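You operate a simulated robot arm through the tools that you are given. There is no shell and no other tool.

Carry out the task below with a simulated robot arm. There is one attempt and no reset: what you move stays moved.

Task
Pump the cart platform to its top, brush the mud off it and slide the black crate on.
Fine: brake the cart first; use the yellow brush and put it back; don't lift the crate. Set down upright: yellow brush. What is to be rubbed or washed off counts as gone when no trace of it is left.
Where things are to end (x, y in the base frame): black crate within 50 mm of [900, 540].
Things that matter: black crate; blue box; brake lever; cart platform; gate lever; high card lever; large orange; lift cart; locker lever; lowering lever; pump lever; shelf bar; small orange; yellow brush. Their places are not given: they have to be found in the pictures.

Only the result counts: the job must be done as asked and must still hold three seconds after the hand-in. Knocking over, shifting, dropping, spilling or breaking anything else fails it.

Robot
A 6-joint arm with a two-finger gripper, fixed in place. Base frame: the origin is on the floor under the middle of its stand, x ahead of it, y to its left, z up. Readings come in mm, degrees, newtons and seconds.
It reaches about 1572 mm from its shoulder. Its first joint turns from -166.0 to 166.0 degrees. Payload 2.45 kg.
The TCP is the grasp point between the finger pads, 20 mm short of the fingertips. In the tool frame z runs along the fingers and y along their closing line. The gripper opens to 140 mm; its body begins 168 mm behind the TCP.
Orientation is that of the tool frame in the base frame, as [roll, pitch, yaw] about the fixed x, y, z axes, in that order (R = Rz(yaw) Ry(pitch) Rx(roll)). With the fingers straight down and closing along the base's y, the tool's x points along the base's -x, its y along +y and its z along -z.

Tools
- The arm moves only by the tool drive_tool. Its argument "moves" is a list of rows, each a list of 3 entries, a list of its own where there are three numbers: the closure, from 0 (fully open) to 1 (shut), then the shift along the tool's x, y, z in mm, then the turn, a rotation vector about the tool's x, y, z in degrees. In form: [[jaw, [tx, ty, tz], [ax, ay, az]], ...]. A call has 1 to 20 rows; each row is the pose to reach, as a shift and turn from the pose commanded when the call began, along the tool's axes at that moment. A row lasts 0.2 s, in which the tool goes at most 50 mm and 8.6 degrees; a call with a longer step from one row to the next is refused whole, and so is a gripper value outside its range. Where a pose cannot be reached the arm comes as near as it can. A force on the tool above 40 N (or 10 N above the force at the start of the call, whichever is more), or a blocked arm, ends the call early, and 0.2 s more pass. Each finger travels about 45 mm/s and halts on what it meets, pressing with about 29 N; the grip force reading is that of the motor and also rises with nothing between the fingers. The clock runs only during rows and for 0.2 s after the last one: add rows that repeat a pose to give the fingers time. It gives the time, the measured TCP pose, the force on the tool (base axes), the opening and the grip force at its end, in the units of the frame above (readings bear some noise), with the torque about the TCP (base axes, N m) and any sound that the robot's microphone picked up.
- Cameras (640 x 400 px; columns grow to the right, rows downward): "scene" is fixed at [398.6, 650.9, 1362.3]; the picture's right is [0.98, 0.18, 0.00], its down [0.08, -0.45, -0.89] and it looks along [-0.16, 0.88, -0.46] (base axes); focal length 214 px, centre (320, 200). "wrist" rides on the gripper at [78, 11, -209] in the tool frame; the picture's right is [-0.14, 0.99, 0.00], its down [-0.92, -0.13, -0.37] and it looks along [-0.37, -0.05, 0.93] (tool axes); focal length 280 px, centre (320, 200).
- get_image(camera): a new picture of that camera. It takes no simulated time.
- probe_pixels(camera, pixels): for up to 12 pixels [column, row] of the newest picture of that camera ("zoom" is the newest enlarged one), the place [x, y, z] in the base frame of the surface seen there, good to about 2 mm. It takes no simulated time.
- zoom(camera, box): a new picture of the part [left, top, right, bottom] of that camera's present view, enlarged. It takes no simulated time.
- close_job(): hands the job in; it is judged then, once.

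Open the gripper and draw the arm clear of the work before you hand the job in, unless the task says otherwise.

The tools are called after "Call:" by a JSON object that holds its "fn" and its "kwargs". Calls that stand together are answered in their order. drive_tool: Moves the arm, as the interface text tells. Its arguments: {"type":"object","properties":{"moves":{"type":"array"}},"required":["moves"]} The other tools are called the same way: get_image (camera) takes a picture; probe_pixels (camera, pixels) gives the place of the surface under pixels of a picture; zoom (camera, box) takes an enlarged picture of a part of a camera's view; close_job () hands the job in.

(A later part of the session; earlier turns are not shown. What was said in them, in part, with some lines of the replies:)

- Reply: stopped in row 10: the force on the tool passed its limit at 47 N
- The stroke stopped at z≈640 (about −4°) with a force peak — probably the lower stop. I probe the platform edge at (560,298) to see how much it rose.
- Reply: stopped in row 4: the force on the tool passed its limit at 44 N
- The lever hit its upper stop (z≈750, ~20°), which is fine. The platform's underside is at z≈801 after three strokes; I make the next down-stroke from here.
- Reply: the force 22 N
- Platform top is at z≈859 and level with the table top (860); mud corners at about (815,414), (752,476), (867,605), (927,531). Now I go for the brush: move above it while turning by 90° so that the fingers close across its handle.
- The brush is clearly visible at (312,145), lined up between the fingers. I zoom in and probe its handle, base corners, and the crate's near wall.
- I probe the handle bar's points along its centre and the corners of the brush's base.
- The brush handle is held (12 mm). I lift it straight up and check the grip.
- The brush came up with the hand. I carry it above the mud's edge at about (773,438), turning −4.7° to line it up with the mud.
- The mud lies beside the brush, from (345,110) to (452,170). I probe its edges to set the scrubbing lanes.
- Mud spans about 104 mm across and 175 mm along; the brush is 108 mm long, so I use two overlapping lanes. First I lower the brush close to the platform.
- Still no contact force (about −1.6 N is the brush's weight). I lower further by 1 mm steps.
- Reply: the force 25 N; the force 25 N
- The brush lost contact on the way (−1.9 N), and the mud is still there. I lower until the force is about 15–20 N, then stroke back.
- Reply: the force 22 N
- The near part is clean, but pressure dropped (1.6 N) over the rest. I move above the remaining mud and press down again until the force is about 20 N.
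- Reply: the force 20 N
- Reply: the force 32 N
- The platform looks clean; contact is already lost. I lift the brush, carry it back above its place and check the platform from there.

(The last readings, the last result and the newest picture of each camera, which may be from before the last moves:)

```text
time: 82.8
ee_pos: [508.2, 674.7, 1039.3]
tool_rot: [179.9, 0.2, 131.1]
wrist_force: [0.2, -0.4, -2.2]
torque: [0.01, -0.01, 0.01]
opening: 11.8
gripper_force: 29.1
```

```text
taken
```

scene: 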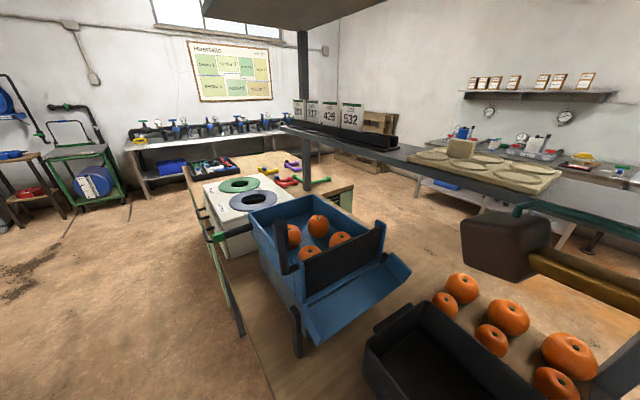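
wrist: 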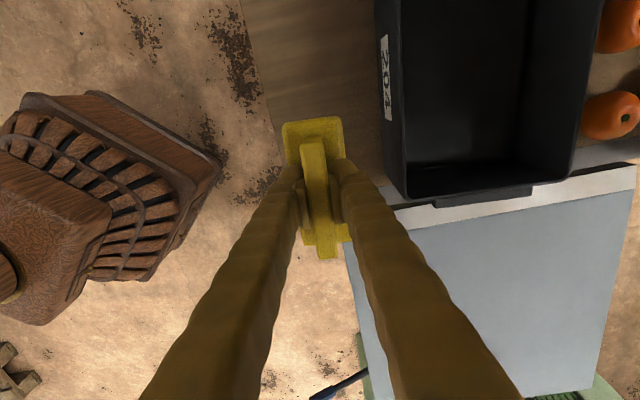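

The finger hides the cleaned area. I move 150 mm sideways, away from the crate, to see the platform freely.

Call:
{"fn": "drive_tool", "kwargs": {"moves": [[1, [0, -40, 0], [0, 0, 0]], [1, [0, -80, 0], [0, 0, 0]], [1, [0, -120, 0], [0, 0, 0]], [1, [0, -150, 0], [0, 0, 0]], [1, [0, -150, 0], [0, 0, 0]]]}}

Call:
{"fn": "get_image", "kwargs": {"camera": "wrist"}}

Call:
{"fn": "zoom", "kwargs": {"camera": "wrist", "box": [400, 200, 640, 400]}}

```text
time: 84.2
ee_pos: [410.8, 568.3, 1013.1]
tool_rot: [-178.1, 0.7, 129.5]
wrist_force: [-0.6, 0.1, -1.1]
torque: [0.04, -0.05, 0.0]
opening: 11.5
gripper_force: 29.0
stopped in row 5: the arm was blocked; the commanded pose is now the measured one
```

```text
taken
```

wrist: 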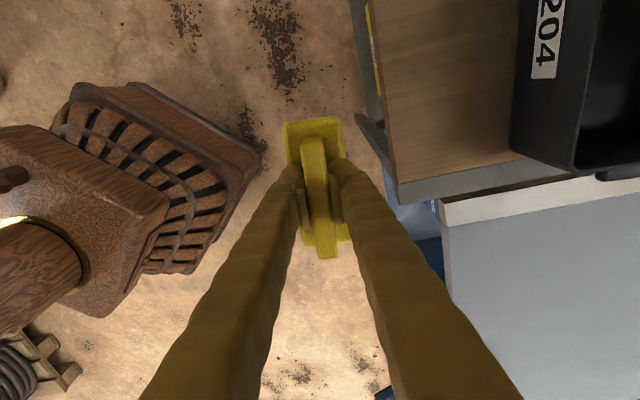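

```text
2.00 times, centred on (520, 300) of wrist
```

zoom: 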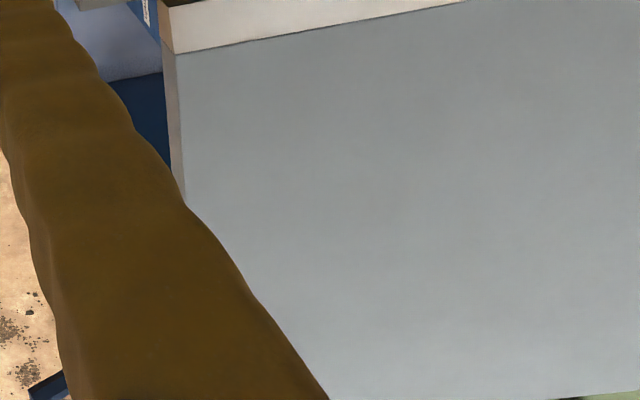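

The arm was blocked near its own body, so I will go back. The visible platform shows no mud; I probe which part of the platform this is.

Call:
{"fn": "probe_pixels", "kwargs": {"camera": "wrist", "pixels": [[500, 300], [520, 330], [600, 330], [560, 380], [500, 340], [630, 390], [480, 290], [530, 390]]}}

Call:
{"fn": "drive_tool", "kwargs": {"moves": [[1, [0, 0, 0], [0, 0, 0]], [1, [0, 30, -10], [-0.6, 0, 0]], [1, [0, 70, -20], [-1.2, 0, -0.8]], [1, [0, 110, -26], [-1.8, 0, -1.6]], [1, [0, 110, -26], [-1.8, 0, -1.6]]]}}

Call:
{"fn": "get_image", "kwargs": {"camera": "wrist"}}

```text
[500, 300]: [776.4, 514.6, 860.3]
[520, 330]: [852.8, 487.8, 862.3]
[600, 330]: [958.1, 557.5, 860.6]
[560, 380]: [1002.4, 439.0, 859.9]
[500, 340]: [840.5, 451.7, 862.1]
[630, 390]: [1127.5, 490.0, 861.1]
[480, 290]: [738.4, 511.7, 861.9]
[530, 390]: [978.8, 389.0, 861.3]
```

```text
time: 85.4
ee_pos: [492.5, 641.3, 1042.0]
tool_rot: [179.6, 0.6, 131.4]
wrist_force: [-0.7, -0.3, -1.8]
torque: [0.02, -0.02, 0.03]
opening: 11.6
gripper_force: 28.5
```

```text
taken
```

wrist: 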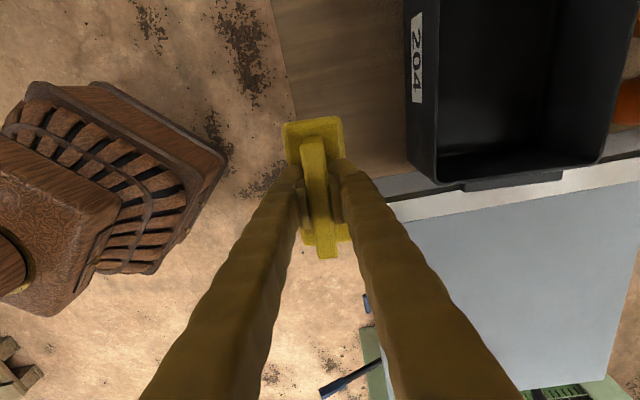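

The visible part from about (776,515) on is clean; the strip nearest the platform's edge was hidden. I go back over the platform at a greater height to inspect all of it before putting the brush down.

Call:
{"fn": "drive_tool", "kwargs": {"moves": [[1, [0, 0, -30], [0, 0, 0]], [1, [-35, 30, -60], [0, 0, 0]], [1, [-70, 60, -60], [0, 0, 0]], [1, [-105, 90, -60], [0, 0, 0]], [1, [-140, 120, -60], [0, 0, 0]], [1, [-175, 150, -60], [0, 0, 0]], [1, [-210, 180, -60], [0, 0, 0]], [1, [-245, 210, -60], [0, 0, 0]], [1, [-280, 240, -60], [0, 0, 0]], [1, [-315, 271, -60], [0, 0, 0]], [1, [-315, 271, -60], [0, 0, 0]]]}}

Call:
{"fn": "get_image", "kwargs": {"camera": "wrist"}}

Call:
{"fn": "zoom", "kwargs": {"camera": "wrist", "box": [60, 60, 330, 280]}}

```text
refused: row 2 steps farther than a row can; nothing moved
```

```text
taken
```

wrist: 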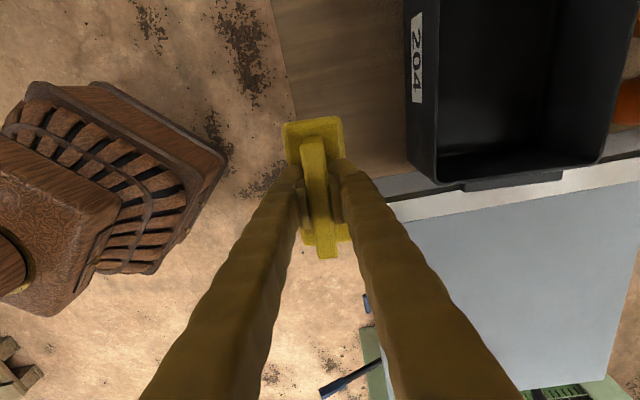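

```text
1.82 times, centred on (195, 170) of wrist
```

zoom: 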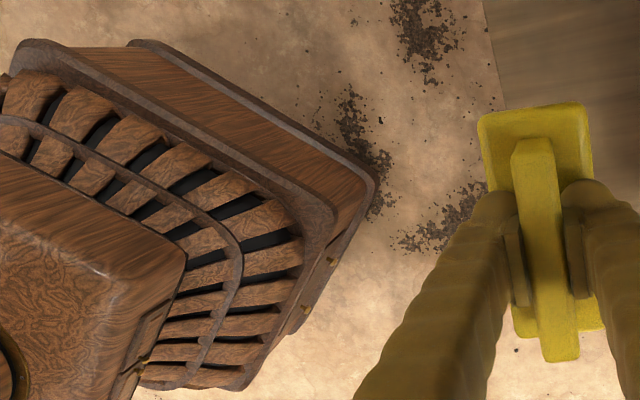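

One step was too long and nothing moved; I repeat with smaller steps.

Call:
{"fn": "drive_tool", "kwargs": {"moves": [[1, [0, 0, -30], [0, 0, 0]], [1, [0, 0, -60], [0, 0, 0]], [1, [-35, 30, -60], [0, 0, 0]], [1, [-70, 60, -60], [0, 0, 0]], [1, [-105, 90, -60], [0, 0, 0]], [1, [-140, 120, -60], [0, 0, 0]], [1, [-175, 150, -60], [0, 0, 0]], [1, [-210, 180, -60], [0, 0, 0]], [1, [-245, 210, -60], [0, 0, 0]], [1, [-280, 240, -60], [0, 0, 0]], [1, [-315, 271, -60], [0, 0, 0]], [1, [-315, 271, -60], [0, 0, 0]]]}}

Call:
{"fn": "get_image", "kwargs": {"camera": "wrist"}}

Call:
{"fn": "zoom", "kwargs": {"camera": "wrist", "box": [60, 60, 330, 280]}}

```text
time: 88.0
ee_pos: [901.1, 587.3, 1106.6]
tool_rot: [179.8, 0.6, 131.4]
wrist_force: [0.4, -0.7, -1.8]
torque: [0.01, 0.01, 0.02]
opening: 11.7
gripper_force: 28.5
```

```text
taken
```

wrist: 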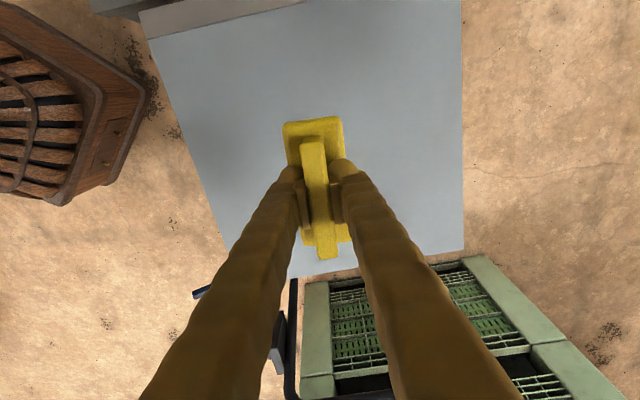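

```text
1.82 times, centred on (195, 170) of wrist
```

zoom: 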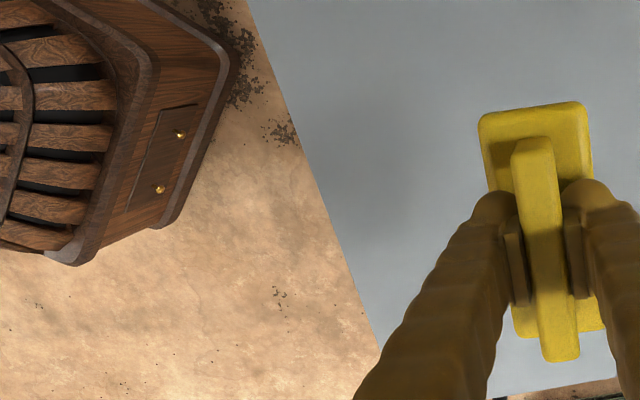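

No mud is seen along the platform's edge. I zoom in more on the former mud area at (180–300, 90–240) to look for faint traces.

Call:
{"fn": "zoom", "kwargs": {"camera": "wrist", "box": [170, 100, 290, 200]}}

Call:
{"fn": "zoom", "kwargs": {"camera": "wrist", "box": [190, 160, 310, 280]}}

Call:
{"fn": "probe_pixels", "kwargs": {"camera": "wrist", "pixels": [[200, 120], [240, 150], [280, 160], [260, 190], [230, 220], [215, 200], [250, 120]]}}

```text
4.00 times, centred on (230, 150) of wrist
```

zoom: 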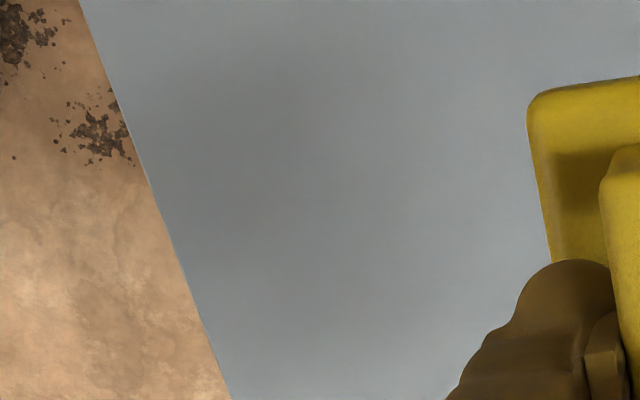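

```text
3.33 times, centred on (250, 220) of wrist
```

zoom: 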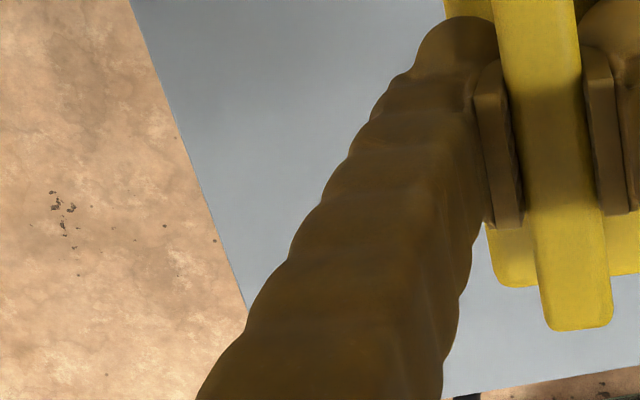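

```text
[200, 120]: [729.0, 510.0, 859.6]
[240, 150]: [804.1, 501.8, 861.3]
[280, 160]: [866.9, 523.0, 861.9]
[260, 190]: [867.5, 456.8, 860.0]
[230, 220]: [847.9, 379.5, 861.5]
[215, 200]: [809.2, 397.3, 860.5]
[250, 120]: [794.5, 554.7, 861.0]
```

The area looks clean, only a soft shadow of the hand is seen. Since part of the second lane had lost contact, I give it an extra pass for safety: first I lower the brush at the far end, levelled and lined up again.

Call:
{"fn": "drive_tool", "kwargs": {"moves": [[1, [0, 0, 45], [0.2, 0.6, -2.2]], [1, [0, 0, 90], [0.2, 0.6, -4.4]], [1, [0, 0, 135], [0.2, 0.6, -4.4]], [1, [0, 0, 165], [0.2, 0.6, -4.4]], [1, [0, 0, 180], [0.2, 0.6, -4.4]], [1, [0, 0, 182], [0.2, 0.6, -4.4]], [1, [0, 0, 182], [0.2, 0.6, -4.4]]]}}

Call:
{"fn": "drive_tool", "kwargs": {"moves": [[1, [0, 0, 1], [0, 0, 0]], [1, [0, 0, 2], [0, 0, 0]], [1, [0, 0, 2], [0, 0, 0]]]}}

```text
time: 89.6
ee_pos: [905.6, 584.0, 923.3]
tool_rot: [180.0, 0.1, 135.7]
wrist_force: [-0.3, -0.2, -2.8]
torque: [-0.03, -0.01, -0.03]
opening: 11.6
gripper_force: 28.9
```

```text
time: 90.4
ee_pos: [906.1, 584.7, 921.5]
tool_rot: [180.0, 0.0, 135.8]
wrist_force: [0.1, -0.7, -0.9]
torque: [-0.02, -0.02, -0.01]
opening: 11.6
gripper_force: 28.9
```

Still no contact at z≈921.5; I lower further in 1 mm steps.

Call:
{"fn": "drive_tool", "kwargs": {"moves": [[1, [0, 0, 1], [0, 0, 0]], [1, [0, 0, 2], [0, 0, 0]], [1, [0, 0, 2], [0, 0, 0]]]}}

Call:
{"fn": "drive_tool", "kwargs": {"moves": [[1, [0, 0, 1], [0, 0, 0]], [1, [0, 0, 1], [0, 0, 0]]]}}

```text
time: 91.2
ee_pos: [905.3, 583.6, 919.8]
tool_rot: [180.0, 0.0, 135.8]
wrist_force: [0.1, 0.2, -0.4]
torque: [-0.02, 0.01, 0.02]
opening: 11.5
gripper_force: 29.2
```

```text
time: 91.8
ee_pos: [905.5, 584.1, 918.7]
tool_rot: [-179.9, 0.0, 135.8]
wrist_force: [0.0, 0.4, -1.5]
torque: [0.02, -0.01, -0.03]
opening: 11.8
gripper_force: 28.6
```

Call:
{"fn": "drive_tool", "kwargs": {"moves": [[1, [0, 0, 1], [0, 0, 0]], [1, [0, 0, 1], [0, 0, 0]]]}}

Call:
{"fn": "drive_tool", "kwargs": {"moves": [[1, [0, 0, 1], [0, 0, 0]], [1, [0, 0, 1], [0, 0, 0]]]}}

```text
time: 92.4
ee_pos: [905.0, 585.1, 917.6]
tool_rot: [180.0, 0.0, 135.8]
wrist_force: [-0.7, -0.5, -1.6]
torque: [0.0, 0.02, 0.0]
opening: 11.8
gripper_force: 29.3
```

```text
time: 93.0
ee_pos: [905.4, 584.0, 918.0]
tool_rot: [179.9, 0.0, 135.8]
wrist_force: [-0.7, 1.6, 9.0]
torque: [-0.31, -0.3, 0.02]
opening: 11.6
gripper_force: 29.2
```

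Contact is at z≈918 (9 N). I press 1 mm more and stroke back along the first lane.

Call:
{"fn": "drive_tool", "kwargs": {"moves": [[1, [0, 0, 1], [0, 0, 0]], [1, [0, -18, 1], [0, 0, 0]], [1, [0, -36, 0.9], [0, 0, 0]], [1, [0, -54, 0.8], [0, 0, 0]], [1, [0, -72, 0.7], [0, 0, 0]], [1, [0, -90, 0.6], [0, 0, 0]], [1, [0, -108, 0.5], [0, 0, 0]], [1, [0, -126, 0.4], [0, 0, 0]], [1, [0, -144, 0.3], [0, 0, 0]], [1, [0, -162, 0.2], [0, 0, 0]], [1, [0, -180, 0.1], [0, 0, 0]], [1, [0, -196, 0], [0, 0, 0]], [1, [0, -196, 0], [0, 0, 0]]]}}

```text
time: 95.8
ee_pos: [767.6, 444.7, 917.3]
tool_rot: [-179.9, 0.0, 135.8]
wrist_force: [6.6, 4.7, 36.1]
torque: [-0.04, -0.06, 0.01]
opening: 11.4
gripper_force: 28.8
```

Pressure held throughout (36 N at the end). I ease up by 1.5 mm, shift 28 mm to the second lane and stroke forward with the matching slope.

Call:
{"fn": "drive_tool", "kwargs": {"moves": [[1, [0, 0, -1.5], [0, 0, 0]], [1, [-14, 0, -1.5], [0, 0, 0]], [1, [-28, 0, -1.5], [0, 0, 0]], [1, [-28, 18, -1.4], [0, 0, 0]], [1, [-28, 36, -1.2], [0, 0, 0]], [1, [-28, 54, -1], [0, 0, 0]], [1, [-28, 72, -0.8], [0, 0, 0]], [1, [-28, 90, -0.6], [0, 0, 0]], [1, [-28, 108, -0.4], [0, 0, 0]], [1, [-28, 126, -0.2], [0, 0, 0]], [1, [-28, 144, 0], [0, 0, 0]], [1, [-28, 162, 0.2], [0, 0, 0]], [1, [-28, 180, 0.4], [0, 0, 0]], [1, [-28, 196, 0.6], [0, 0, 0]], [1, [-28, 196, 0.6], [0, 0, 0]]]}}

Call:
{"fn": "get_image", "kwargs": {"camera": "wrist"}}

```text
time: 99.0
ee_pos: [925.6, 563.5, 917.8]
tool_rot: [179.9, 0.1, 135.8]
wrist_force: [-3.7, -5.1, 21.2]
torque: [0.0, 0.24, 0.01]
opening: 11.5
gripper_force: 29.0
```

```text
taken
```

wrist: 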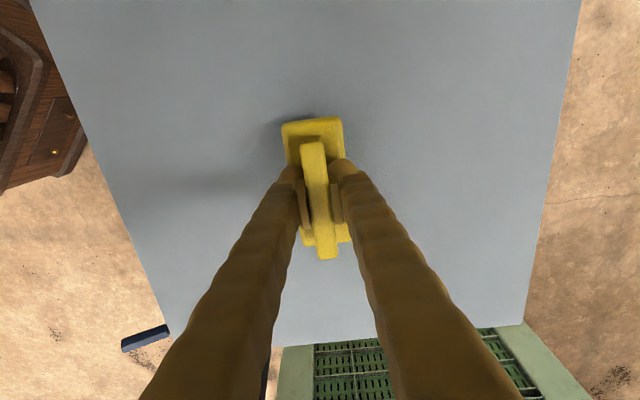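

The platform is clean (the soft dark smudge moves with the hand: a shadow). I lift the brush and carry it back above its original place.

Call:
{"fn": "drive_tool", "kwargs": {"moves": [[1, [0, 0, -20], [0, 0, 0]], [1, [0, 0, -60], [0, 0, 0]], [1, [0, 0, -100], [0, 0, 0]], [1, [0, 0, -140], [0, 0, 0]], [1, [0, 0, -150], [0, 0, 0]], [1, [37.7, -21.2, -150], [0, 0, 0.5]], [1, [75.4, -42.4, -150], [0, 0, 1]], [1, [113, -63.6, -150], [0, 0, 1.5]], [1, [150.7, -84.8, -150], [0, 0, 2]], [1, [188.4, -106, -150], [0, 0, 2.5]], [1, [226, -127.2, -150], [0, 0, 3]], [1, [263.7, -148.4, -150], [0, 0, 3.5]], [1, [301.4, -169.6, -150], [0, 0, 4]], [1, [339, -190.8, -150], [0, 0, 4.5]], [1, [376.7, -212.1, -150], [0, 0, 4.7]], [1, [376.7, -212.1, -150], [0, 0, 4.7]]]}}

Call:
{"fn": "get_image", "kwargs": {"camera": "wrist"}}

```text
time: 102.4
ee_pos: [509.1, 674.5, 1065.6]
tool_rot: [-180.0, 0.0, 131.0]
wrist_force: [-0.4, -0.2, -1.6]
torque: [0.02, 0.0, -0.01]
opening: 11.7
gripper_force: 28.8
```

```text
taken
```

wrist: 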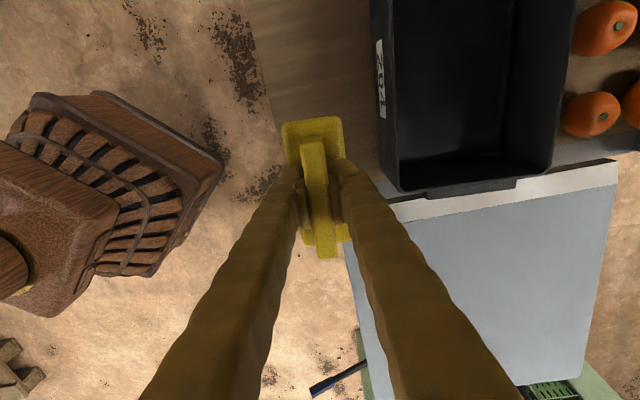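

The brush is back above its place (TCP (509,674.5), as at pick-up). I lower it to just above the table.

Call:
{"fn": "drive_tool", "kwargs": {"moves": [[1, [0, 0, 40], [0, 0, 0]], [1, [0, 0, 80], [0, 0, 0]], [1, [0, 0, 115], [0, 0, 0]], [1, [0, 0, 135], [0, 0, 0]], [1, [0, 0, 142], [0, 0, 0]], [1, [0, 0, 142], [0, 0, 0]]]}}

Call:
{"fn": "drive_tool", "kwargs": {"moves": [[1, [0, 0, 1], [0, 0, 0]], [1, [0, 0, 2], [0, 0, 0]], [1, [0, 0, 2], [0, 0, 0]]]}}

```text
time: 103.8
ee_pos: [506.9, 675.7, 925.3]
tool_rot: [179.9, 0.0, 131.1]
wrist_force: [0.3, 0.3, -1.0]
torque: [-0.01, 0.0, 0.0]
opening: 11.6
gripper_force: 28.7
```

```text
time: 104.6
ee_pos: [507.7, 676.1, 920.6]
tool_rot: [-180.0, 0.0, 131.1]
wrist_force: [0.1, -0.4, -1.0]
torque: [0.02, 0.02, 0.02]
opening: 11.4
gripper_force: 29.3
```

No contact yet; I continue down in small steps.

Call:
{"fn": "drive_tool", "kwargs": {"moves": [[1, [0, 0, 1], [0, 0, 0]], [1, [0, 0, 2], [0, 0, 0]], [1, [0, 0, 2], [0, 0, 0]]]}}

Call:
{"fn": "drive_tool", "kwargs": {"moves": [[1, [0, 0, 1], [0, 0, 0]], [1, [0, 0, 1], [0, 0, 0]]]}}

Call:
{"fn": "drive_tool", "kwargs": {"moves": [[1, [0, 0, 1], [0, 0, 0]], [1, [0, 0, 1], [0, 0, 0]]]}}

```text
time: 105.4
ee_pos: [508.1, 674.5, 920.1]
tool_rot: [179.9, -0.1, 131.0]
wrist_force: [0.5, 0.1, -2.3]
torque: [0.02, 0.0, -0.01]
opening: 11.7
gripper_force: 29.0
```

```text
time: 106.0
ee_pos: [507.9, 675.7, 919.1]
tool_rot: [179.9, 0.0, 131.1]
wrist_force: [0.4, 0.8, -1.5]
torque: [-0.03, 0.0, -0.04]
opening: 11.8
gripper_force: 29.0
```

```text
time: 106.6
ee_pos: [508.0, 675.2, 917.5]
tool_rot: [-180.0, 0.0, 131.1]
wrist_force: [-0.2, 0.8, -0.7]
torque: [-0.04, 0.0, -0.05]
opening: 11.7
gripper_force: 28.7
```

Call:
{"fn": "drive_tool", "kwargs": {"moves": [[1, [0, 0, 1], [0, 0, 0]], [1, [0, 0, 1], [0, 0, 0]]]}}

Call:
{"fn": "drive_tool", "kwargs": {"moves": [[1, [0, 0, 0.5], [0, 0, 0]], [1, [0, 0, 0.5], [0, 0, 0]]]}}

```text
time: 107.2
ee_pos: [508.1, 674.1, 918.2]
tool_rot: [179.9, 0.0, 131.1]
wrist_force: [-2.9, 2.7, 11.3]
torque: [-0.07, -0.02, -0.03]
opening: 11.7
gripper_force: 29.0
```

```text
time: 107.8
ee_pos: [508.0, 674.9, 917.6]
tool_rot: [179.9, -0.1, 131.1]
wrist_force: [-2.8, 1.3, 24.9]
torque: [-0.02, 0.04, 0.0]
opening: 11.3
gripper_force: 28.9
```

The brush stands on the table (force 25 N). I ease up by 1.5 mm, open the fingers and rise.

Call:
{"fn": "drive_tool", "kwargs": {"moves": [[1, [0, 0, -1.5], [0, 0, 0]], [0.9, [0, 0, -1.5], [0, 0, 0]], [0.8, [0, 0, -1.5], [0, 0, 0]], [0.6, [0, 0, -1.5], [0, 0, 0]], [0.6, [0, 0, -1.5], [0, 0, 0]], [0.6, [0, 0, -1.5], [0, 0, 0]], [0.6, [0, 0, -1.5], [0, 0, 0]], [0.6, [0, 0, -25], [0, 0, 0]], [0.6, [0, 0, -65], [0, 0, 0]], [0.6, [0, 0, -105], [0, 0, 0]], [0.6, [0, 0, -145], [0, 0, 0]], [0.6, [0, 0, -170], [0, 0, 0]], [0.6, [0, 0, -170], [0, 0, 0]]]}}

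Call:
{"fn": "get_image", "kwargs": {"camera": "wrist"}}

Call:
{"fn": "zoom", "kwargs": {"camera": "wrist", "box": [270, 80, 400, 210]}}

```text
time: 110.6
ee_pos: [505.7, 674.2, 1086.3]
tool_rot: [180.0, -0.2, 131.1]
wrist_force: [-0.2, -0.1, 0.0]
torque: [0.01, 0.04, 0.01]
opening: 56.1
gripper_force: 0.0
```

```text
taken
```

wrist: 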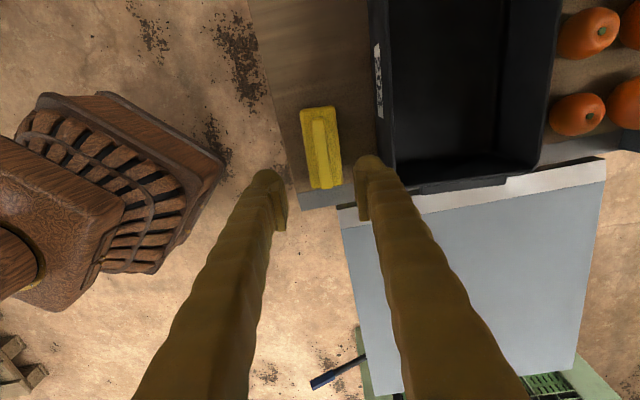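

```text
3.08 times, centred on (335, 145) of wrist
```

zoom: 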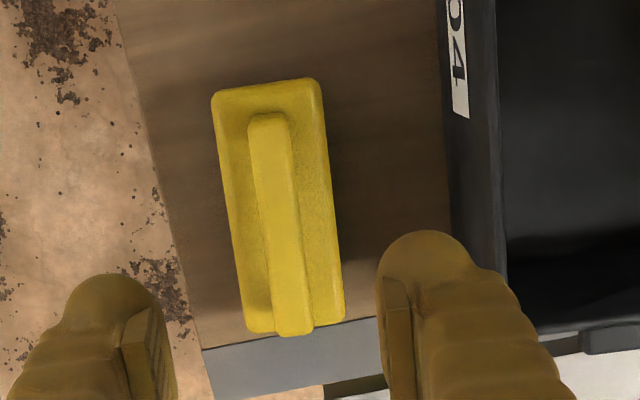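

I probe the brush's base corners and handle to compare them with its original place.

Call:
{"fn": "probe_pixels", "kwargs": {"camera": "zoom", "pixels": [[218, 98], [318, 88], [338, 315], [250, 326], [270, 120], [295, 325], [282, 220]]}}

Call:
{"fn": "probe_pixels", "kwargs": {"camera": "wrist", "pixels": [[371, 10], [378, 120], [395, 170], [385, 178], [530, 165], [555, 20], [425, 188], [470, 186], [518, 178], [400, 20], [470, 60], [470, 170]]}}

```text
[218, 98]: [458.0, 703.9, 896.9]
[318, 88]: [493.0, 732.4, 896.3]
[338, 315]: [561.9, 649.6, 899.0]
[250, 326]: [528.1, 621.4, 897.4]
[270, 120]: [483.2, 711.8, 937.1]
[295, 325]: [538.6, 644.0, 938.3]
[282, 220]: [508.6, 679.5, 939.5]
```

```text
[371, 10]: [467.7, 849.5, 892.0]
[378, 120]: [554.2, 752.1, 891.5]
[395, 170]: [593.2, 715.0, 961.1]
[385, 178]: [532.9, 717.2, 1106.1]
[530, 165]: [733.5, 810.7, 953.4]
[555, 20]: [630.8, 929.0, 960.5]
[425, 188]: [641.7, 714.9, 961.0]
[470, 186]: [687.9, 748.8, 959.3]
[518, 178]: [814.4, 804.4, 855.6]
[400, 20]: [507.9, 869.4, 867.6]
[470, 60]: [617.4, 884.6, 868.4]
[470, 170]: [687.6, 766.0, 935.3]
```

The brush is back within about 4 mm of its original place and upright. Now the crate: I move above it, higher up, to measure its rim and inside.

Call:
{"fn": "drive_tool", "kwargs": {"moves": [[0.6, [0, 0, -40], [0, 0, 0]], [0.6, [0, 0, -80], [0, 0, -1]], [0.6, [8, 38, -94], [0, 0, -2]], [0.6, [16, 77, -94], [0, 0, -3]], [0.6, [24, 115, -94], [0, 0, -4]], [0.6, [33, 153, -94], [0, 0, -4]], [0.6, [33, 153, -94], [0, 0, -4]]]}}

Call:
{"fn": "get_image", "kwargs": {"camera": "wrist"}}

Call:
{"fn": "get_image", "kwargs": {"camera": "scene"}}

```text
time: 112.2
ee_pos: [602.7, 802.3, 1179.2]
tool_rot: [-179.9, 0.1, 135.1]
wrist_force: [1.2, -0.8, -0.5]
torque: [0.03, 0.02, -0.02]
opening: 55.6
gripper_force: 0.1
```

```text
taken
```

wrist: 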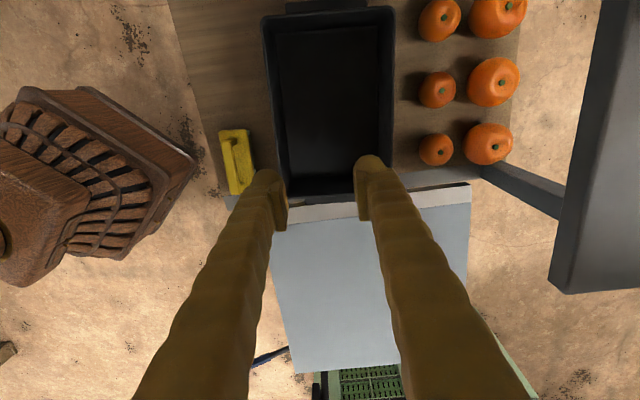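

```text
taken
```

scene: 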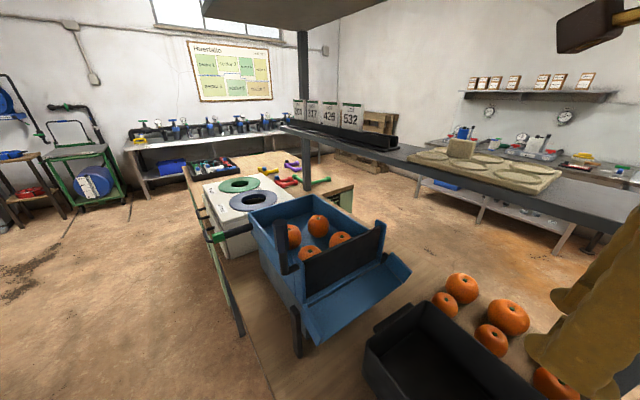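

Now the whole crate is in view: rim corners near (264,18), (393,8), (284,200). I zoom and probe rim and floor points.

Call:
{"fn": "zoom", "kwargs": {"camera": "wrist", "box": [230, 0, 430, 220]}}

Call:
{"fn": "probe_pixels", "kwargs": {"camera": "wrist", "pixels": [[266, 20], [390, 10], [270, 80], [277, 150], [392, 80], [392, 140], [330, 13], [326, 5], [330, 185], [330, 192], [345, 199], [310, 195]]}}

Call:
{"fn": "probe_pixels", "kwargs": {"camera": "wrist", "pixels": [[330, 100], [283, 100], [378, 100], [290, 172], [345, 175], [380, 30], [285, 40], [350, 160], [345, 184], [300, 187], [320, 205], [350, 203]]}}

```text
1.82 times, centred on (330, 110) of wrist
```

zoom: 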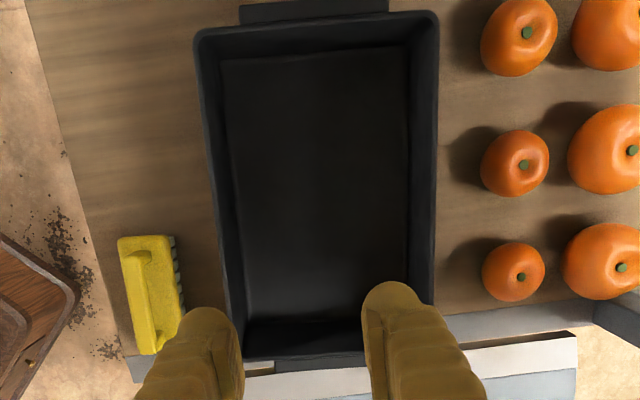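

```text
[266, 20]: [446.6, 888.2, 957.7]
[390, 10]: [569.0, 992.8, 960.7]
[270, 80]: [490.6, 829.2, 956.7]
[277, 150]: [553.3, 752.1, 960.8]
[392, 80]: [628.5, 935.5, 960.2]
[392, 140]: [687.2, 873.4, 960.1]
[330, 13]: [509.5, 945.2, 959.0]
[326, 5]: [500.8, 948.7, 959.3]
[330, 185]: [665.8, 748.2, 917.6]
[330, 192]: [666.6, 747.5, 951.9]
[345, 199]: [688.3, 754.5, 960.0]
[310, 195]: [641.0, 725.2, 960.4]
```

```text
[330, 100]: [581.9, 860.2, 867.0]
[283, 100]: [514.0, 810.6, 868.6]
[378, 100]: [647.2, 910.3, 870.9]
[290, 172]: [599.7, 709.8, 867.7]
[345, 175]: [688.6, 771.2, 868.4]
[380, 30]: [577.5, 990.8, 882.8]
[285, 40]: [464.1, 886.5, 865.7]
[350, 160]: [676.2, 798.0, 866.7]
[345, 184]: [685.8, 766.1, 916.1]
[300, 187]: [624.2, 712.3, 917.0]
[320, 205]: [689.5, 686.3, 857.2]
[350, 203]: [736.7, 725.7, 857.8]
```

Crate: rim z≈960, floor z≈867, long axis at about −49°, centre ≈(591,846), about 265×180 mm. I check the clearance to the oranges on its right and the table/platform edge heights.

Call:
{"fn": "probe_pixels", "kwargs": {"camera": "wrist", "pixels": [[422, 92], [424, 150], [422, 20], [398, 90], [398, 150], [437, 90], [436, 150], [410, 172], [420, 187], [430, 195], [440, 210], [395, 160]]}}

Call:
{"fn": "zoom", "kwargs": {"camera": "wrist", "box": [370, 60, 500, 220]}}

```text
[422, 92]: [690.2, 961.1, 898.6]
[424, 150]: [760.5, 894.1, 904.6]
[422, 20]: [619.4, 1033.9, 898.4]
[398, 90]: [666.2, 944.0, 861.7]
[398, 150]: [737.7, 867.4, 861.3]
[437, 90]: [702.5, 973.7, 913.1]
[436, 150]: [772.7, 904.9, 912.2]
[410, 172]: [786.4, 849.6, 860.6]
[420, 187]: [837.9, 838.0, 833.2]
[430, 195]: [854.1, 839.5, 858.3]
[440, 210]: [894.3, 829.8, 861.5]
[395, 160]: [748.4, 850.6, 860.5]
```

```text
2.50 times, centred on (435, 140) of wrist
```

zoom: 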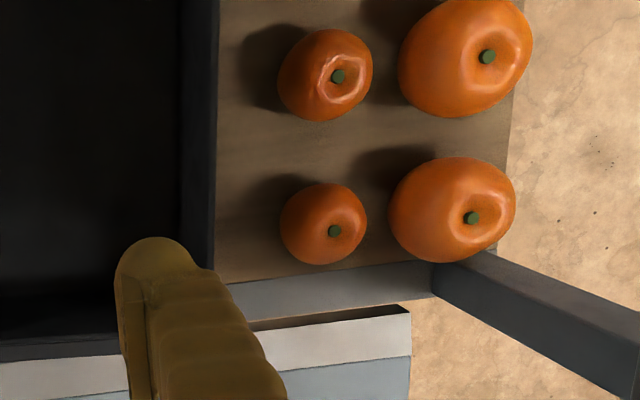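

Oranges are at least 50 mm from the crate's side and the brush 55 mm, so a straight slide is free. I bring the fingers (opened to ~70 mm) above the inside of the crate, near its front wall.

Call:
{"fn": "drive_tool", "kwargs": {"moves": [[0.5, [-8, 6, 35], [0, 0, 1]], [0.5, [-16, 12, 75], [0, 0, 2]], [0.5, [-23.7, 18.7, 115], [0, 0, 3]], [0.5, [-23.7, 18.7, 155], [0, 0, 4]], [0.5, [-23.7, 18.7, 185], [0, 0, 4]], [0.5, [-23.7, 18.7, 185], [0, 0, 4]]]}}

Call:
{"fn": "get_image", "kwargs": {"camera": "wrist"}}

```text
time: 113.6
ee_pos: [630.9, 797.6, 995.7]
tool_rot: [-179.9, 0.0, 131.1]
wrist_force: [-0.9, 0.4, -0.5]
torque: [-0.01, -0.03, -0.03]
opening: 70.0
gripper_force: 0.0
```

```text
taken
```

wrist: 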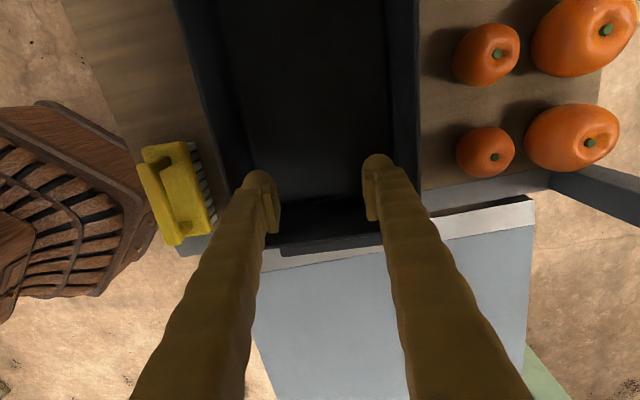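

The fingertips are just above the rim. I zoom in to check their clearance to the crate's side walls.

Call:
{"fn": "zoom", "kwargs": {"camera": "wrist", "box": [180, 100, 440, 270]}}

Call:
{"fn": "probe_pixels", "kwargs": {"camera": "wrist", "pixels": [[225, 160], [215, 120], [412, 160], [405, 120], [400, 140], [255, 180], [378, 165], [240, 185], [395, 175], [320, 235], [330, 205]]}}

```text
2.35 times, centred on (310, 185) of wrist
```

zoom: 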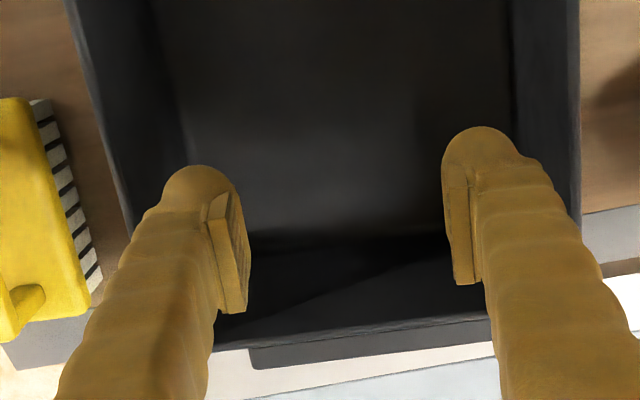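

```text
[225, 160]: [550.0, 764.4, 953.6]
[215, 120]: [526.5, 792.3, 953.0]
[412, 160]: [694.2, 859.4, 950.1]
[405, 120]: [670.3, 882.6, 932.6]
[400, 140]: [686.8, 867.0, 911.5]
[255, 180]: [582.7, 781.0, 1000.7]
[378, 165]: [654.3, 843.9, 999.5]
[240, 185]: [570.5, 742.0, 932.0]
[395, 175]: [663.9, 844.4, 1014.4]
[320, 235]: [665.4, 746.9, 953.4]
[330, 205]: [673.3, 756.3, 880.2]
```

Clearance to the side walls is over 20 mm on both sides. I lower the fingers into the crate to z≈898 (tips ~11 mm above its floor).

Call:
{"fn": "drive_tool", "kwargs": {"moves": [[0.5, [0, 2.5, 35], [0, 0, 0]], [0.5, [0, 2.5, 70], [0, 0, 0]], [0.5, [0, 2.5, 90], [0, 0, 0]], [0.5, [0, 2.5, 97], [0, 0, 0]], [0.5, [0, 2.5, 97], [0, 0, 0]]]}}

Call:
{"fn": "get_image", "kwargs": {"camera": "wrist"}}

```text
time: 114.8
ee_pos: [632.1, 798.2, 898.0]
tool_rot: [-180.0, 0.1, 131.1]
wrist_force: [-0.3, -0.1, 0.4]
torque: [0.01, -0.02, 0.03]
opening: 69.9
gripper_force: 0.0
```

```text
taken
```

wrist: 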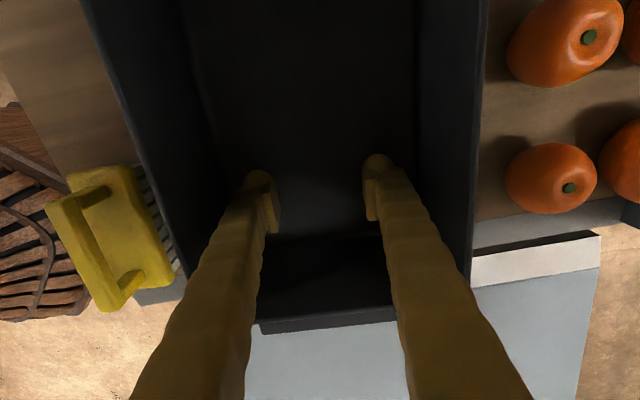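

The fingers are inside, free of the walls. I move towards the front wall until contact, then on slowly, watching the force.

Call:
{"fn": "drive_tool", "kwargs": {"moves": [[0.5, [-12, 0, 0], [0, 0, 0]], [0.5, [-24, 0, 0], [0, 0, 0]], [0.5, [-34, 0, 0], [0, 0, 0]], [0.5, [-42, 0, 0], [0, 0, 0]], [0.5, [-50, 0, 0], [0, 0, 0]], [0.5, [-58, 0, 0], [0, 0, 0]], [0.5, [-66, 0, 0], [0, 0, 0]]]}}

Call:
{"fn": "get_image", "kwargs": {"camera": "wrist"}}

```text
time: 116.4
ee_pos: [676.8, 749.1, 899.4]
tool_rot: [180.0, 0.0, 131.2]
wrist_force: [-0.5, -0.1, 0.4]
torque: [0.0, -0.01, -0.01]
opening: 70.0
gripper_force: 0.2
```

```text
taken
```

wrist: 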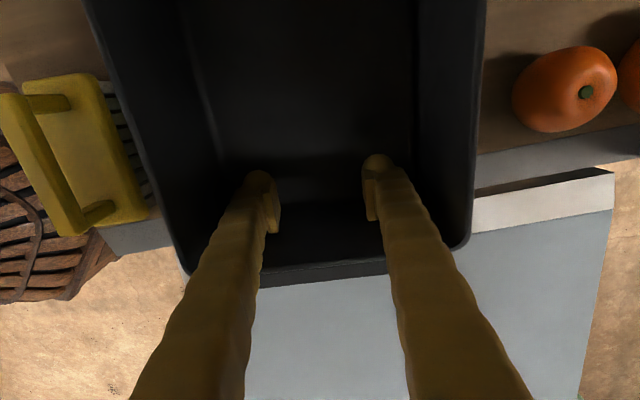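

The crate has begun to move with little force. I probe its front wall and side walls to see how far it moved.

Call:
{"fn": "zoom", "kwargs": {"camera": "wrist", "box": [160, 100, 500, 300]}}

Call:
{"fn": "probe_pixels", "kwargs": {"camera": "wrist", "pixels": [[320, 225], [330, 267], [180, 255], [465, 235], [455, 248], [160, 200], [470, 180], [320, 185], [290, 240], [370, 235]]}}

```text
1.88 times, centred on (330, 200) of wrist
```

zoom: 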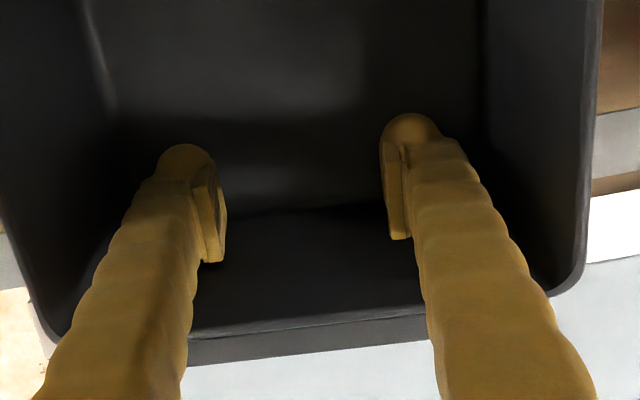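

```text
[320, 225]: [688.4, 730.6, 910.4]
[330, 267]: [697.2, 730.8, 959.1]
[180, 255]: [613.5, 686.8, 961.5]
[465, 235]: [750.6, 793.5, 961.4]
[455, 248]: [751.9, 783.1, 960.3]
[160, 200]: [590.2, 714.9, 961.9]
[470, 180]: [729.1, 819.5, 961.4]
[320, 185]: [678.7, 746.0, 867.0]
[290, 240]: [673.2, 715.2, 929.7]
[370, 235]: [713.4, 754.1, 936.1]
```

The crate moved 28 mm and its front wall touches the fingers. I continue along the line to the target for about 200 mm at a gentle pace.

Call:
{"fn": "drive_tool", "kwargs": {"moves": [[0.5, [-8, 0.6, 0], [0, 0, 0]], [0.5, [-18, 1.4, 0], [0, 0, 0]], [0.5, [-30, 2.3, 0], [0, 0, 0]], [0.5, [-42, 3.3, 0], [0, 0, 0]], [0.5, [-54, 4.2, 0], [0, 0, 0]], [0.5, [-66, 5.1, 0], [0, 0, 0]], [0.5, [-78, 6, 0], [0, 0, 0]], [0.5, [-90, 7, 0], [0, 0, 0]], [0.5, [-102, 7.9, 0], [0, 0, 0]], [0.5, [-114, 8.8, 0], [0, 0, 0]], [0.5, [-126, 9.8, 0], [0, 0, 0]], [0.5, [-138, 10.7, 0], [0, 0, 0]], [0.5, [-150, 11.6, 0], [0, 0, 0]], [0.5, [-162, 12.5, 0], [0, 0, 0]], [0.5, [-174, 13.5, 0], [0, 0, 0]], [0.5, [-184, 14.2, 0], [0, 0, 0]], [0.5, [-192, 14.9, 0], [0, 0, 0]], [0.5, [-198, 15.3, 0], [0, 0, 0]], [0.5, [-200, 15.5, 0], [0, 0, 0]]]}}

Call:
{"fn": "get_image", "kwargs": {"camera": "wrist"}}

```text
time: 120.4
ee_pos: [820.4, 608.6, 899.1]
tool_rot: [180.0, 0.0, 131.3]
wrist_force: [-1.3, 0.7, 0.4]
torque: [0.01, -0.02, 0.02]
opening: 70.0
gripper_force: 0.0
```

```text
taken
```

wrist: 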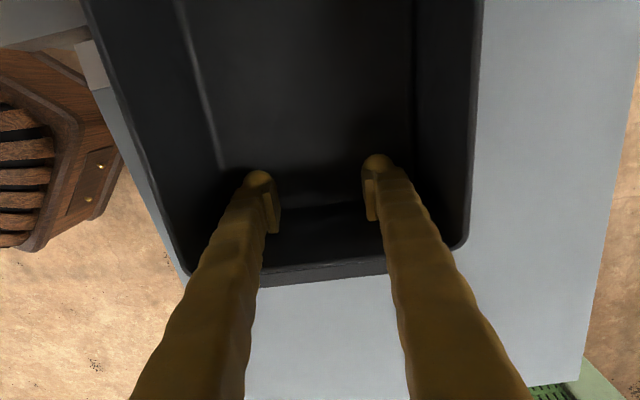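

The crate follows onto the platform. I probe its front wall, sides and rim again.

Call:
{"fn": "probe_pixels", "kwargs": {"camera": "wrist", "pixels": [[320, 225], [290, 235], [370, 230], [325, 268], [182, 255], [465, 235], [155, 190], [472, 150], [170, 270], [500, 250]]}}

```text
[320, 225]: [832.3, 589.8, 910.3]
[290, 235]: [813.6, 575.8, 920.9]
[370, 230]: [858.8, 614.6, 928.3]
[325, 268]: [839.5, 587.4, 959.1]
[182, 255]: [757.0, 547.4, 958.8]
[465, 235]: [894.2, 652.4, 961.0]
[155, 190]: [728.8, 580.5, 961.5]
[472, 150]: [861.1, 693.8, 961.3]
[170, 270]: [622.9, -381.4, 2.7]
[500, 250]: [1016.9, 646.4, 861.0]
```

The crate keeps its heading; its centre is now at about (753,685). I push on by the remaining ~206 mm towards (900,540).

Call:
{"fn": "drive_tool", "kwargs": {"moves": [[0.5, [-8, 0.6, 0], [0, 0, 0]], [0.5, [-18, 1.4, 0], [0, 0, 0]], [0.5, [-30, 2.3, 0], [0, 0, 0]], [0.5, [-42, 3.2, 0], [0, 0, 0]], [0.5, [-54, 4.1, 0], [0, 0, 0]], [0.5, [-66, 5, 0], [0, 0, 0]], [0.5, [-78, 5.9, 0], [0, 0, 0]], [0.5, [-90, 6.8, 0], [0, 0, 0]], [0.5, [-102, 7.7, 0], [0, 0, 0]], [0.5, [-114, 8.6, 0], [0, 0, 0]], [0.5, [-126, 9.5, 0], [0, 0, 0]], [0.5, [-138, 10.4, 0], [0, 0, 0]], [0.5, [-150, 11.3, 0], [0, 0, 0]], [0.5, [-162, 12.2, 0], [0, 0, 0]], [0.5, [-174, 13.1, 0], [0, 0, 0]], [0.5, [-185, 13.9, 0], [0, 0, 0]], [0.5, [-194, 14.6, 0], [0, 0, 0]], [0.5, [-201, 15.1, 0], [0, 0, 0]], [0.5, [-204.5, 15.4, 0], [0, 0, 0]]]}}

Call:
{"fn": "get_image", "kwargs": {"camera": "wrist"}}

Call:
{"fn": "probe_pixels", "kwargs": {"camera": "wrist", "pixels": [[320, 225], [290, 235], [370, 230], [325, 268], [182, 255], [465, 235], [155, 190], [472, 150], [145, 220], [520, 250]]}}

```text
time: 124.4
ee_pos: [965.3, 463.9, 898.3]
tool_rot: [180.0, 0.0, 131.2]
wrist_force: [-0.8, 0.5, -0.6]
torque: [-0.01, 0.01, -0.01]
opening: 70.3
gripper_force: 0.0
```

```text
taken
```

wrist: 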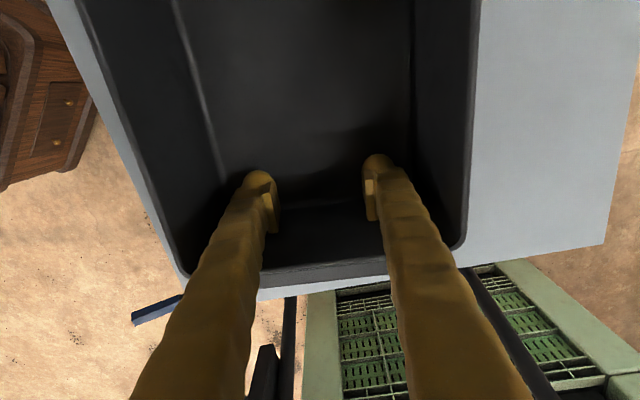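

```text
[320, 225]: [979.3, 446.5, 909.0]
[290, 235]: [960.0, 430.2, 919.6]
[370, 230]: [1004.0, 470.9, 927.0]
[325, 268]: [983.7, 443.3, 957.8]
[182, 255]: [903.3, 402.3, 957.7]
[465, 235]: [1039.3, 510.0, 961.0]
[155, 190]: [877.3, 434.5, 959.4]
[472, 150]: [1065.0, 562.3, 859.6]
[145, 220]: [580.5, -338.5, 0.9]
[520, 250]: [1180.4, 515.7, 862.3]
```

The crate's centre is now at about (899,541). I back the fingers off the wall, raise them straight out of the crate and take a view from above.

Call:
{"fn": "drive_tool", "kwargs": {"moves": [[0.5, [6, 0, 0], [0, 0, 0]], [0.5, [14, 0, 0], [0, 0, 0]], [0.5, [14, 0, -30], [0, 0, 0]], [0.5, [14, 0, -70], [0, 0, 0]], [0.5, [14, 0, -115], [0, 0, 0]], [0.5, [14, 0, -160], [0, 0, 0]], [0.5, [14, 0, -205], [0, 0, 0]], [0.5, [14, 0, -250], [0, 0, 0]], [0.5, [50, 0, -280], [0, 0, 0]], [0.5, [90, 0, -300], [0, 0, 0]], [0.5, [130, 0, -300], [0, 0, 0]], [0.5, [130, 0, -300], [0, 0, 0]]]}}

Call:
{"fn": "get_image", "kwargs": {"camera": "wrist"}}

Call:
{"fn": "get_image", "kwargs": {"camera": "scene"}}

```text
time: 127.0
ee_pos: [878.9, 563.9, 1199.4]
tool_rot: [180.0, 0.0, 131.2]
wrist_force: [-0.4, 0.8, -0.4]
torque: [0.02, -0.02, 0.0]
opening: 69.9
gripper_force: 0.1
```

```text
taken
```

wrist: 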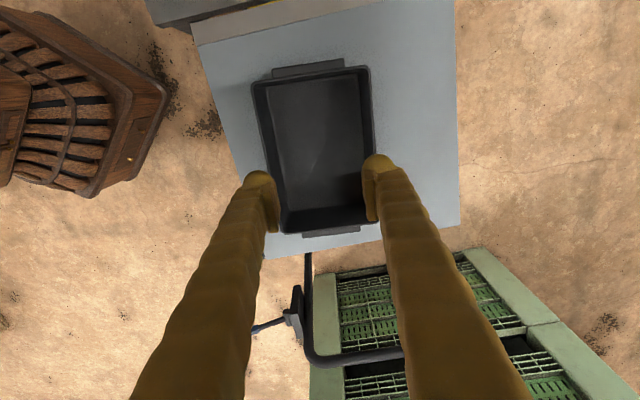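

```text
taken
```

scene: 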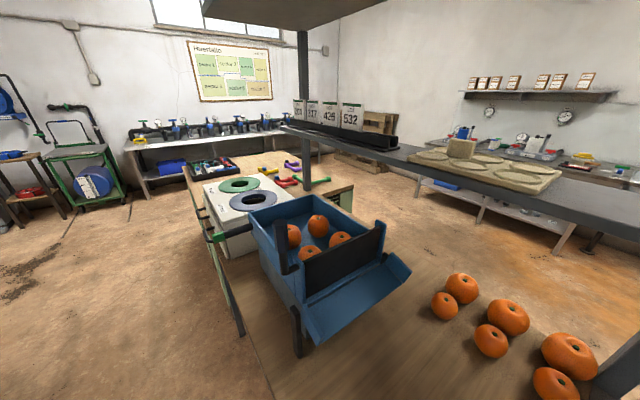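

The crate stands on the platform and the oranges are untouched. I zoom in to check the crate's place and the platform for any trace of mud.

Call:
{"fn": "zoom", "kwargs": {"camera": "wrist", "box": [190, 0, 470, 260]}}

Call:
{"fn": "probe_pixels", "kwargs": {"camera": "wrist", "pixels": [[258, 86], [366, 72], [285, 228], [312, 77], [262, 130], [370, 120], [330, 228], [230, 100], [420, 150], [250, 190], [300, 150], [330, 240]]}}

```text
1.54 times, centred on (330, 130) of wrist
```

zoom: 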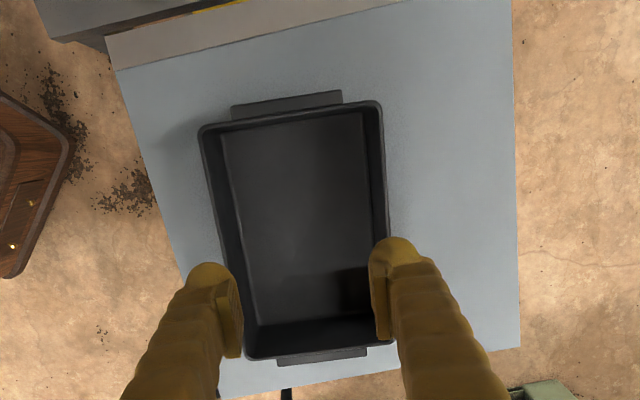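

```text
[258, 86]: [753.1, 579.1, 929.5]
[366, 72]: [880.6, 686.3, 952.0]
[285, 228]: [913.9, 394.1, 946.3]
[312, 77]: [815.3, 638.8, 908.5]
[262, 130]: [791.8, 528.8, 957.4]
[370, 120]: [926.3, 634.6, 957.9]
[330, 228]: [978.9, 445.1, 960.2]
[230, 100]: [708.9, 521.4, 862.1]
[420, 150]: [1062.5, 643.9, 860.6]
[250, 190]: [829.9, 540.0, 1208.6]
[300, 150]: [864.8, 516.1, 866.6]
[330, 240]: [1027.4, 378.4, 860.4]
```

The crate's centre comes out at about (897,539), within a few mm of the target, and the platform shows no mud. I draw the arm clear, open the gripper fully and turn the camera towards the table for a last check of brush and levers.

Call:
{"fn": "drive_tool", "kwargs": {"moves": [[0.5, [-13.4, -25.8, -2.4], [0, 0, -8.16]], [0.5, [-26.7, -51.6, -4.7], [0, 0, -16.33]], [0.5, [-40.1, -77.4, -7], [0, 0, -24.5]], [0.5, [-53.5, -103.2, -9.4], [0, 0, -32.66]], [0.4, [-66.9, -129, -11.8], [0, 0, -40.8]], [0.3, [-80.2, -154.7, -14.1], [0, 0, -49]], [0.2, [-93.6, -180.5, -16.5], [0, 0, -57.2]], [0.1, [-107, -206.3, -18.8], [0, 0, -65.3]], [0, [-120.3, -232.1, -21.2], [0, 0, -73.5]], [0, [-133.7, -257.9, -23.5], [0, 0, -81.6]], [0, [-147.1, -283.7, -25.9], [0, 0, -89.8]], [0, [-160.4, -309.5, -28.2], [0, 0, -98]], [0, [-173.8, -335.3, -30.6], [0, 0, -106.1]], [0, [-187.2, -361.1, -32.9], [0, 0, -114.3]], [0, [-200.6, -386.9, -35.3], [0, 0, -122.5]], [0, [-213.9, -412.6, -37.6], [0, 0, -130.6]], [0, [-227.3, -438.5, -40], [0, 0, -138.8]], [0, [-227.3, -438.5, -40], [0, 0, -138.8]]]}}

Call:
{"fn": "get_image", "kwargs": {"camera": "wrist"}}

Call:
{"fn": "get_image", "kwargs": {"camera": "scene"}}

```text
time: 130.8
ee_pos: [700.1, 102.1, 1238.0]
tool_rot: [179.9, 0.1, -90.0]
wrist_force: [0.2, 0.8, 0.5]
torque: [-0.04, -0.01, -0.01]
opening: 140.1
gripper_force: 0.1
```

```text
taken
```

wrist: 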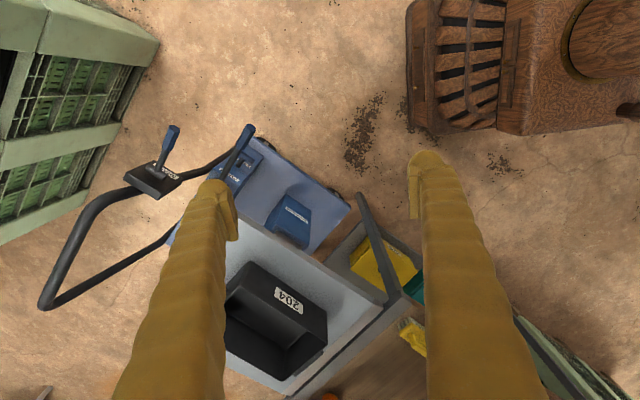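

```text
taken
```

scene: 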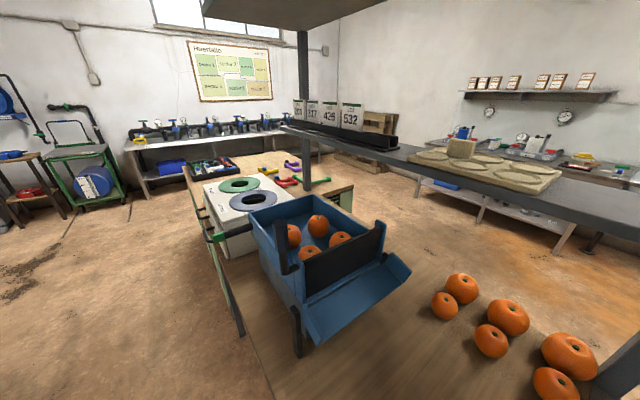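

The brake lever at (165,150) is still swung down, the crate sits on the platform at (275,320), and the brush shows at (412,335). I zoom in on these for a last check.

Call:
{"fn": "zoom", "kwargs": {"camera": "wrist", "box": [220, 210, 440, 390]}}

Call:
{"fn": "zoom", "kwargs": {"camera": "wrist", "box": [110, 100, 310, 240]}}

Call:
{"fn": "probe_pixels", "kwargs": {"camera": "wrist", "pixels": [[250, 262], [326, 310], [240, 245], [350, 310], [300, 270], [410, 325], [405, 345], [320, 350], [172, 130], [165, 165], [245, 130], [232, 165]]}}

```text
2.22 times, centred on (330, 300) of wrist
```

zoom: 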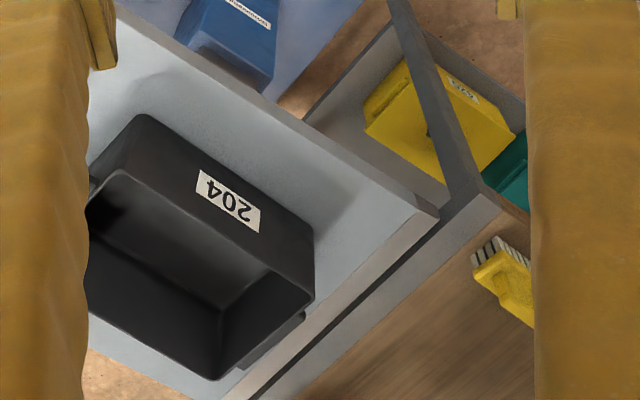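

```text
2.86 times, centred on (210, 170) of wrist
```

zoom: 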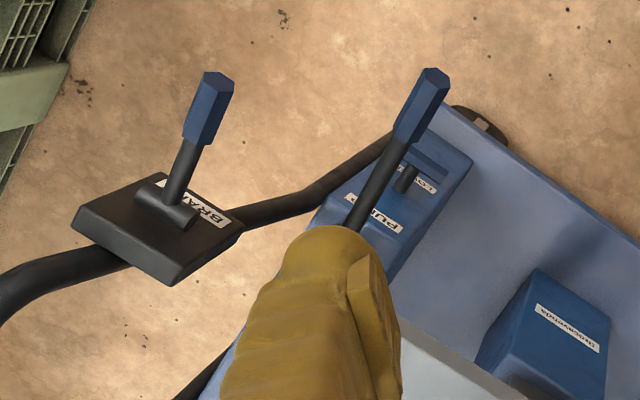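

```text
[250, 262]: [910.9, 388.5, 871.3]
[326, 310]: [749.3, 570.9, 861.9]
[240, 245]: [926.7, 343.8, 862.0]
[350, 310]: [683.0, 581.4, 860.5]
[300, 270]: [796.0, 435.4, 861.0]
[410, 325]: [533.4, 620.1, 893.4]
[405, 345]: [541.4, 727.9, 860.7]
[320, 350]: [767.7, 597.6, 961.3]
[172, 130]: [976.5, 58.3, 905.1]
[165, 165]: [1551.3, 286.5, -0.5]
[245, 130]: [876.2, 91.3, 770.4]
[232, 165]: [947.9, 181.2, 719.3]
```

Everything is in place: the brake is on, the platform is up at z≈861 with no mud left, and the crate's centre is near (898,540). The brush stands upright in its place, and the arm is clear with the gripper open. I hand the job in.

Call:
{"fn": "close_job", "kwargs": {}}

```text
The job is handed in.
```

The job is done and handed in; I don't have the judging result, only my own checks from the last pictures.

- **Brake:** I swung the brake lever down to its stop first. It stayed down to the end.
- **Platform:** I pumped it until a further full stroke raised it no more. Its top is at z ≈ 861 mm, about level with the table. The pump lever had come back up by itself in the last pictures.
- **Mud:** I brushed it off with the yellow brush in two overlapping lanes, then gave both an extra pass. I could see no trace of it; the faint shading near the work moved with the hand, so I took it to be shadow.
- **Brush:** It stands upright, bristles down, about 4 mm from where it was.
- **Crate:** I slid it on without lifting it, pushing from inside against its front wall. Its centre is at about (897, 540), roughly 3 mm from the target. It was already turned about 4° to the cart, and I left it so.

The oranges, blue box and other levers were not touched. The arm is drawn clear with the gripper open.
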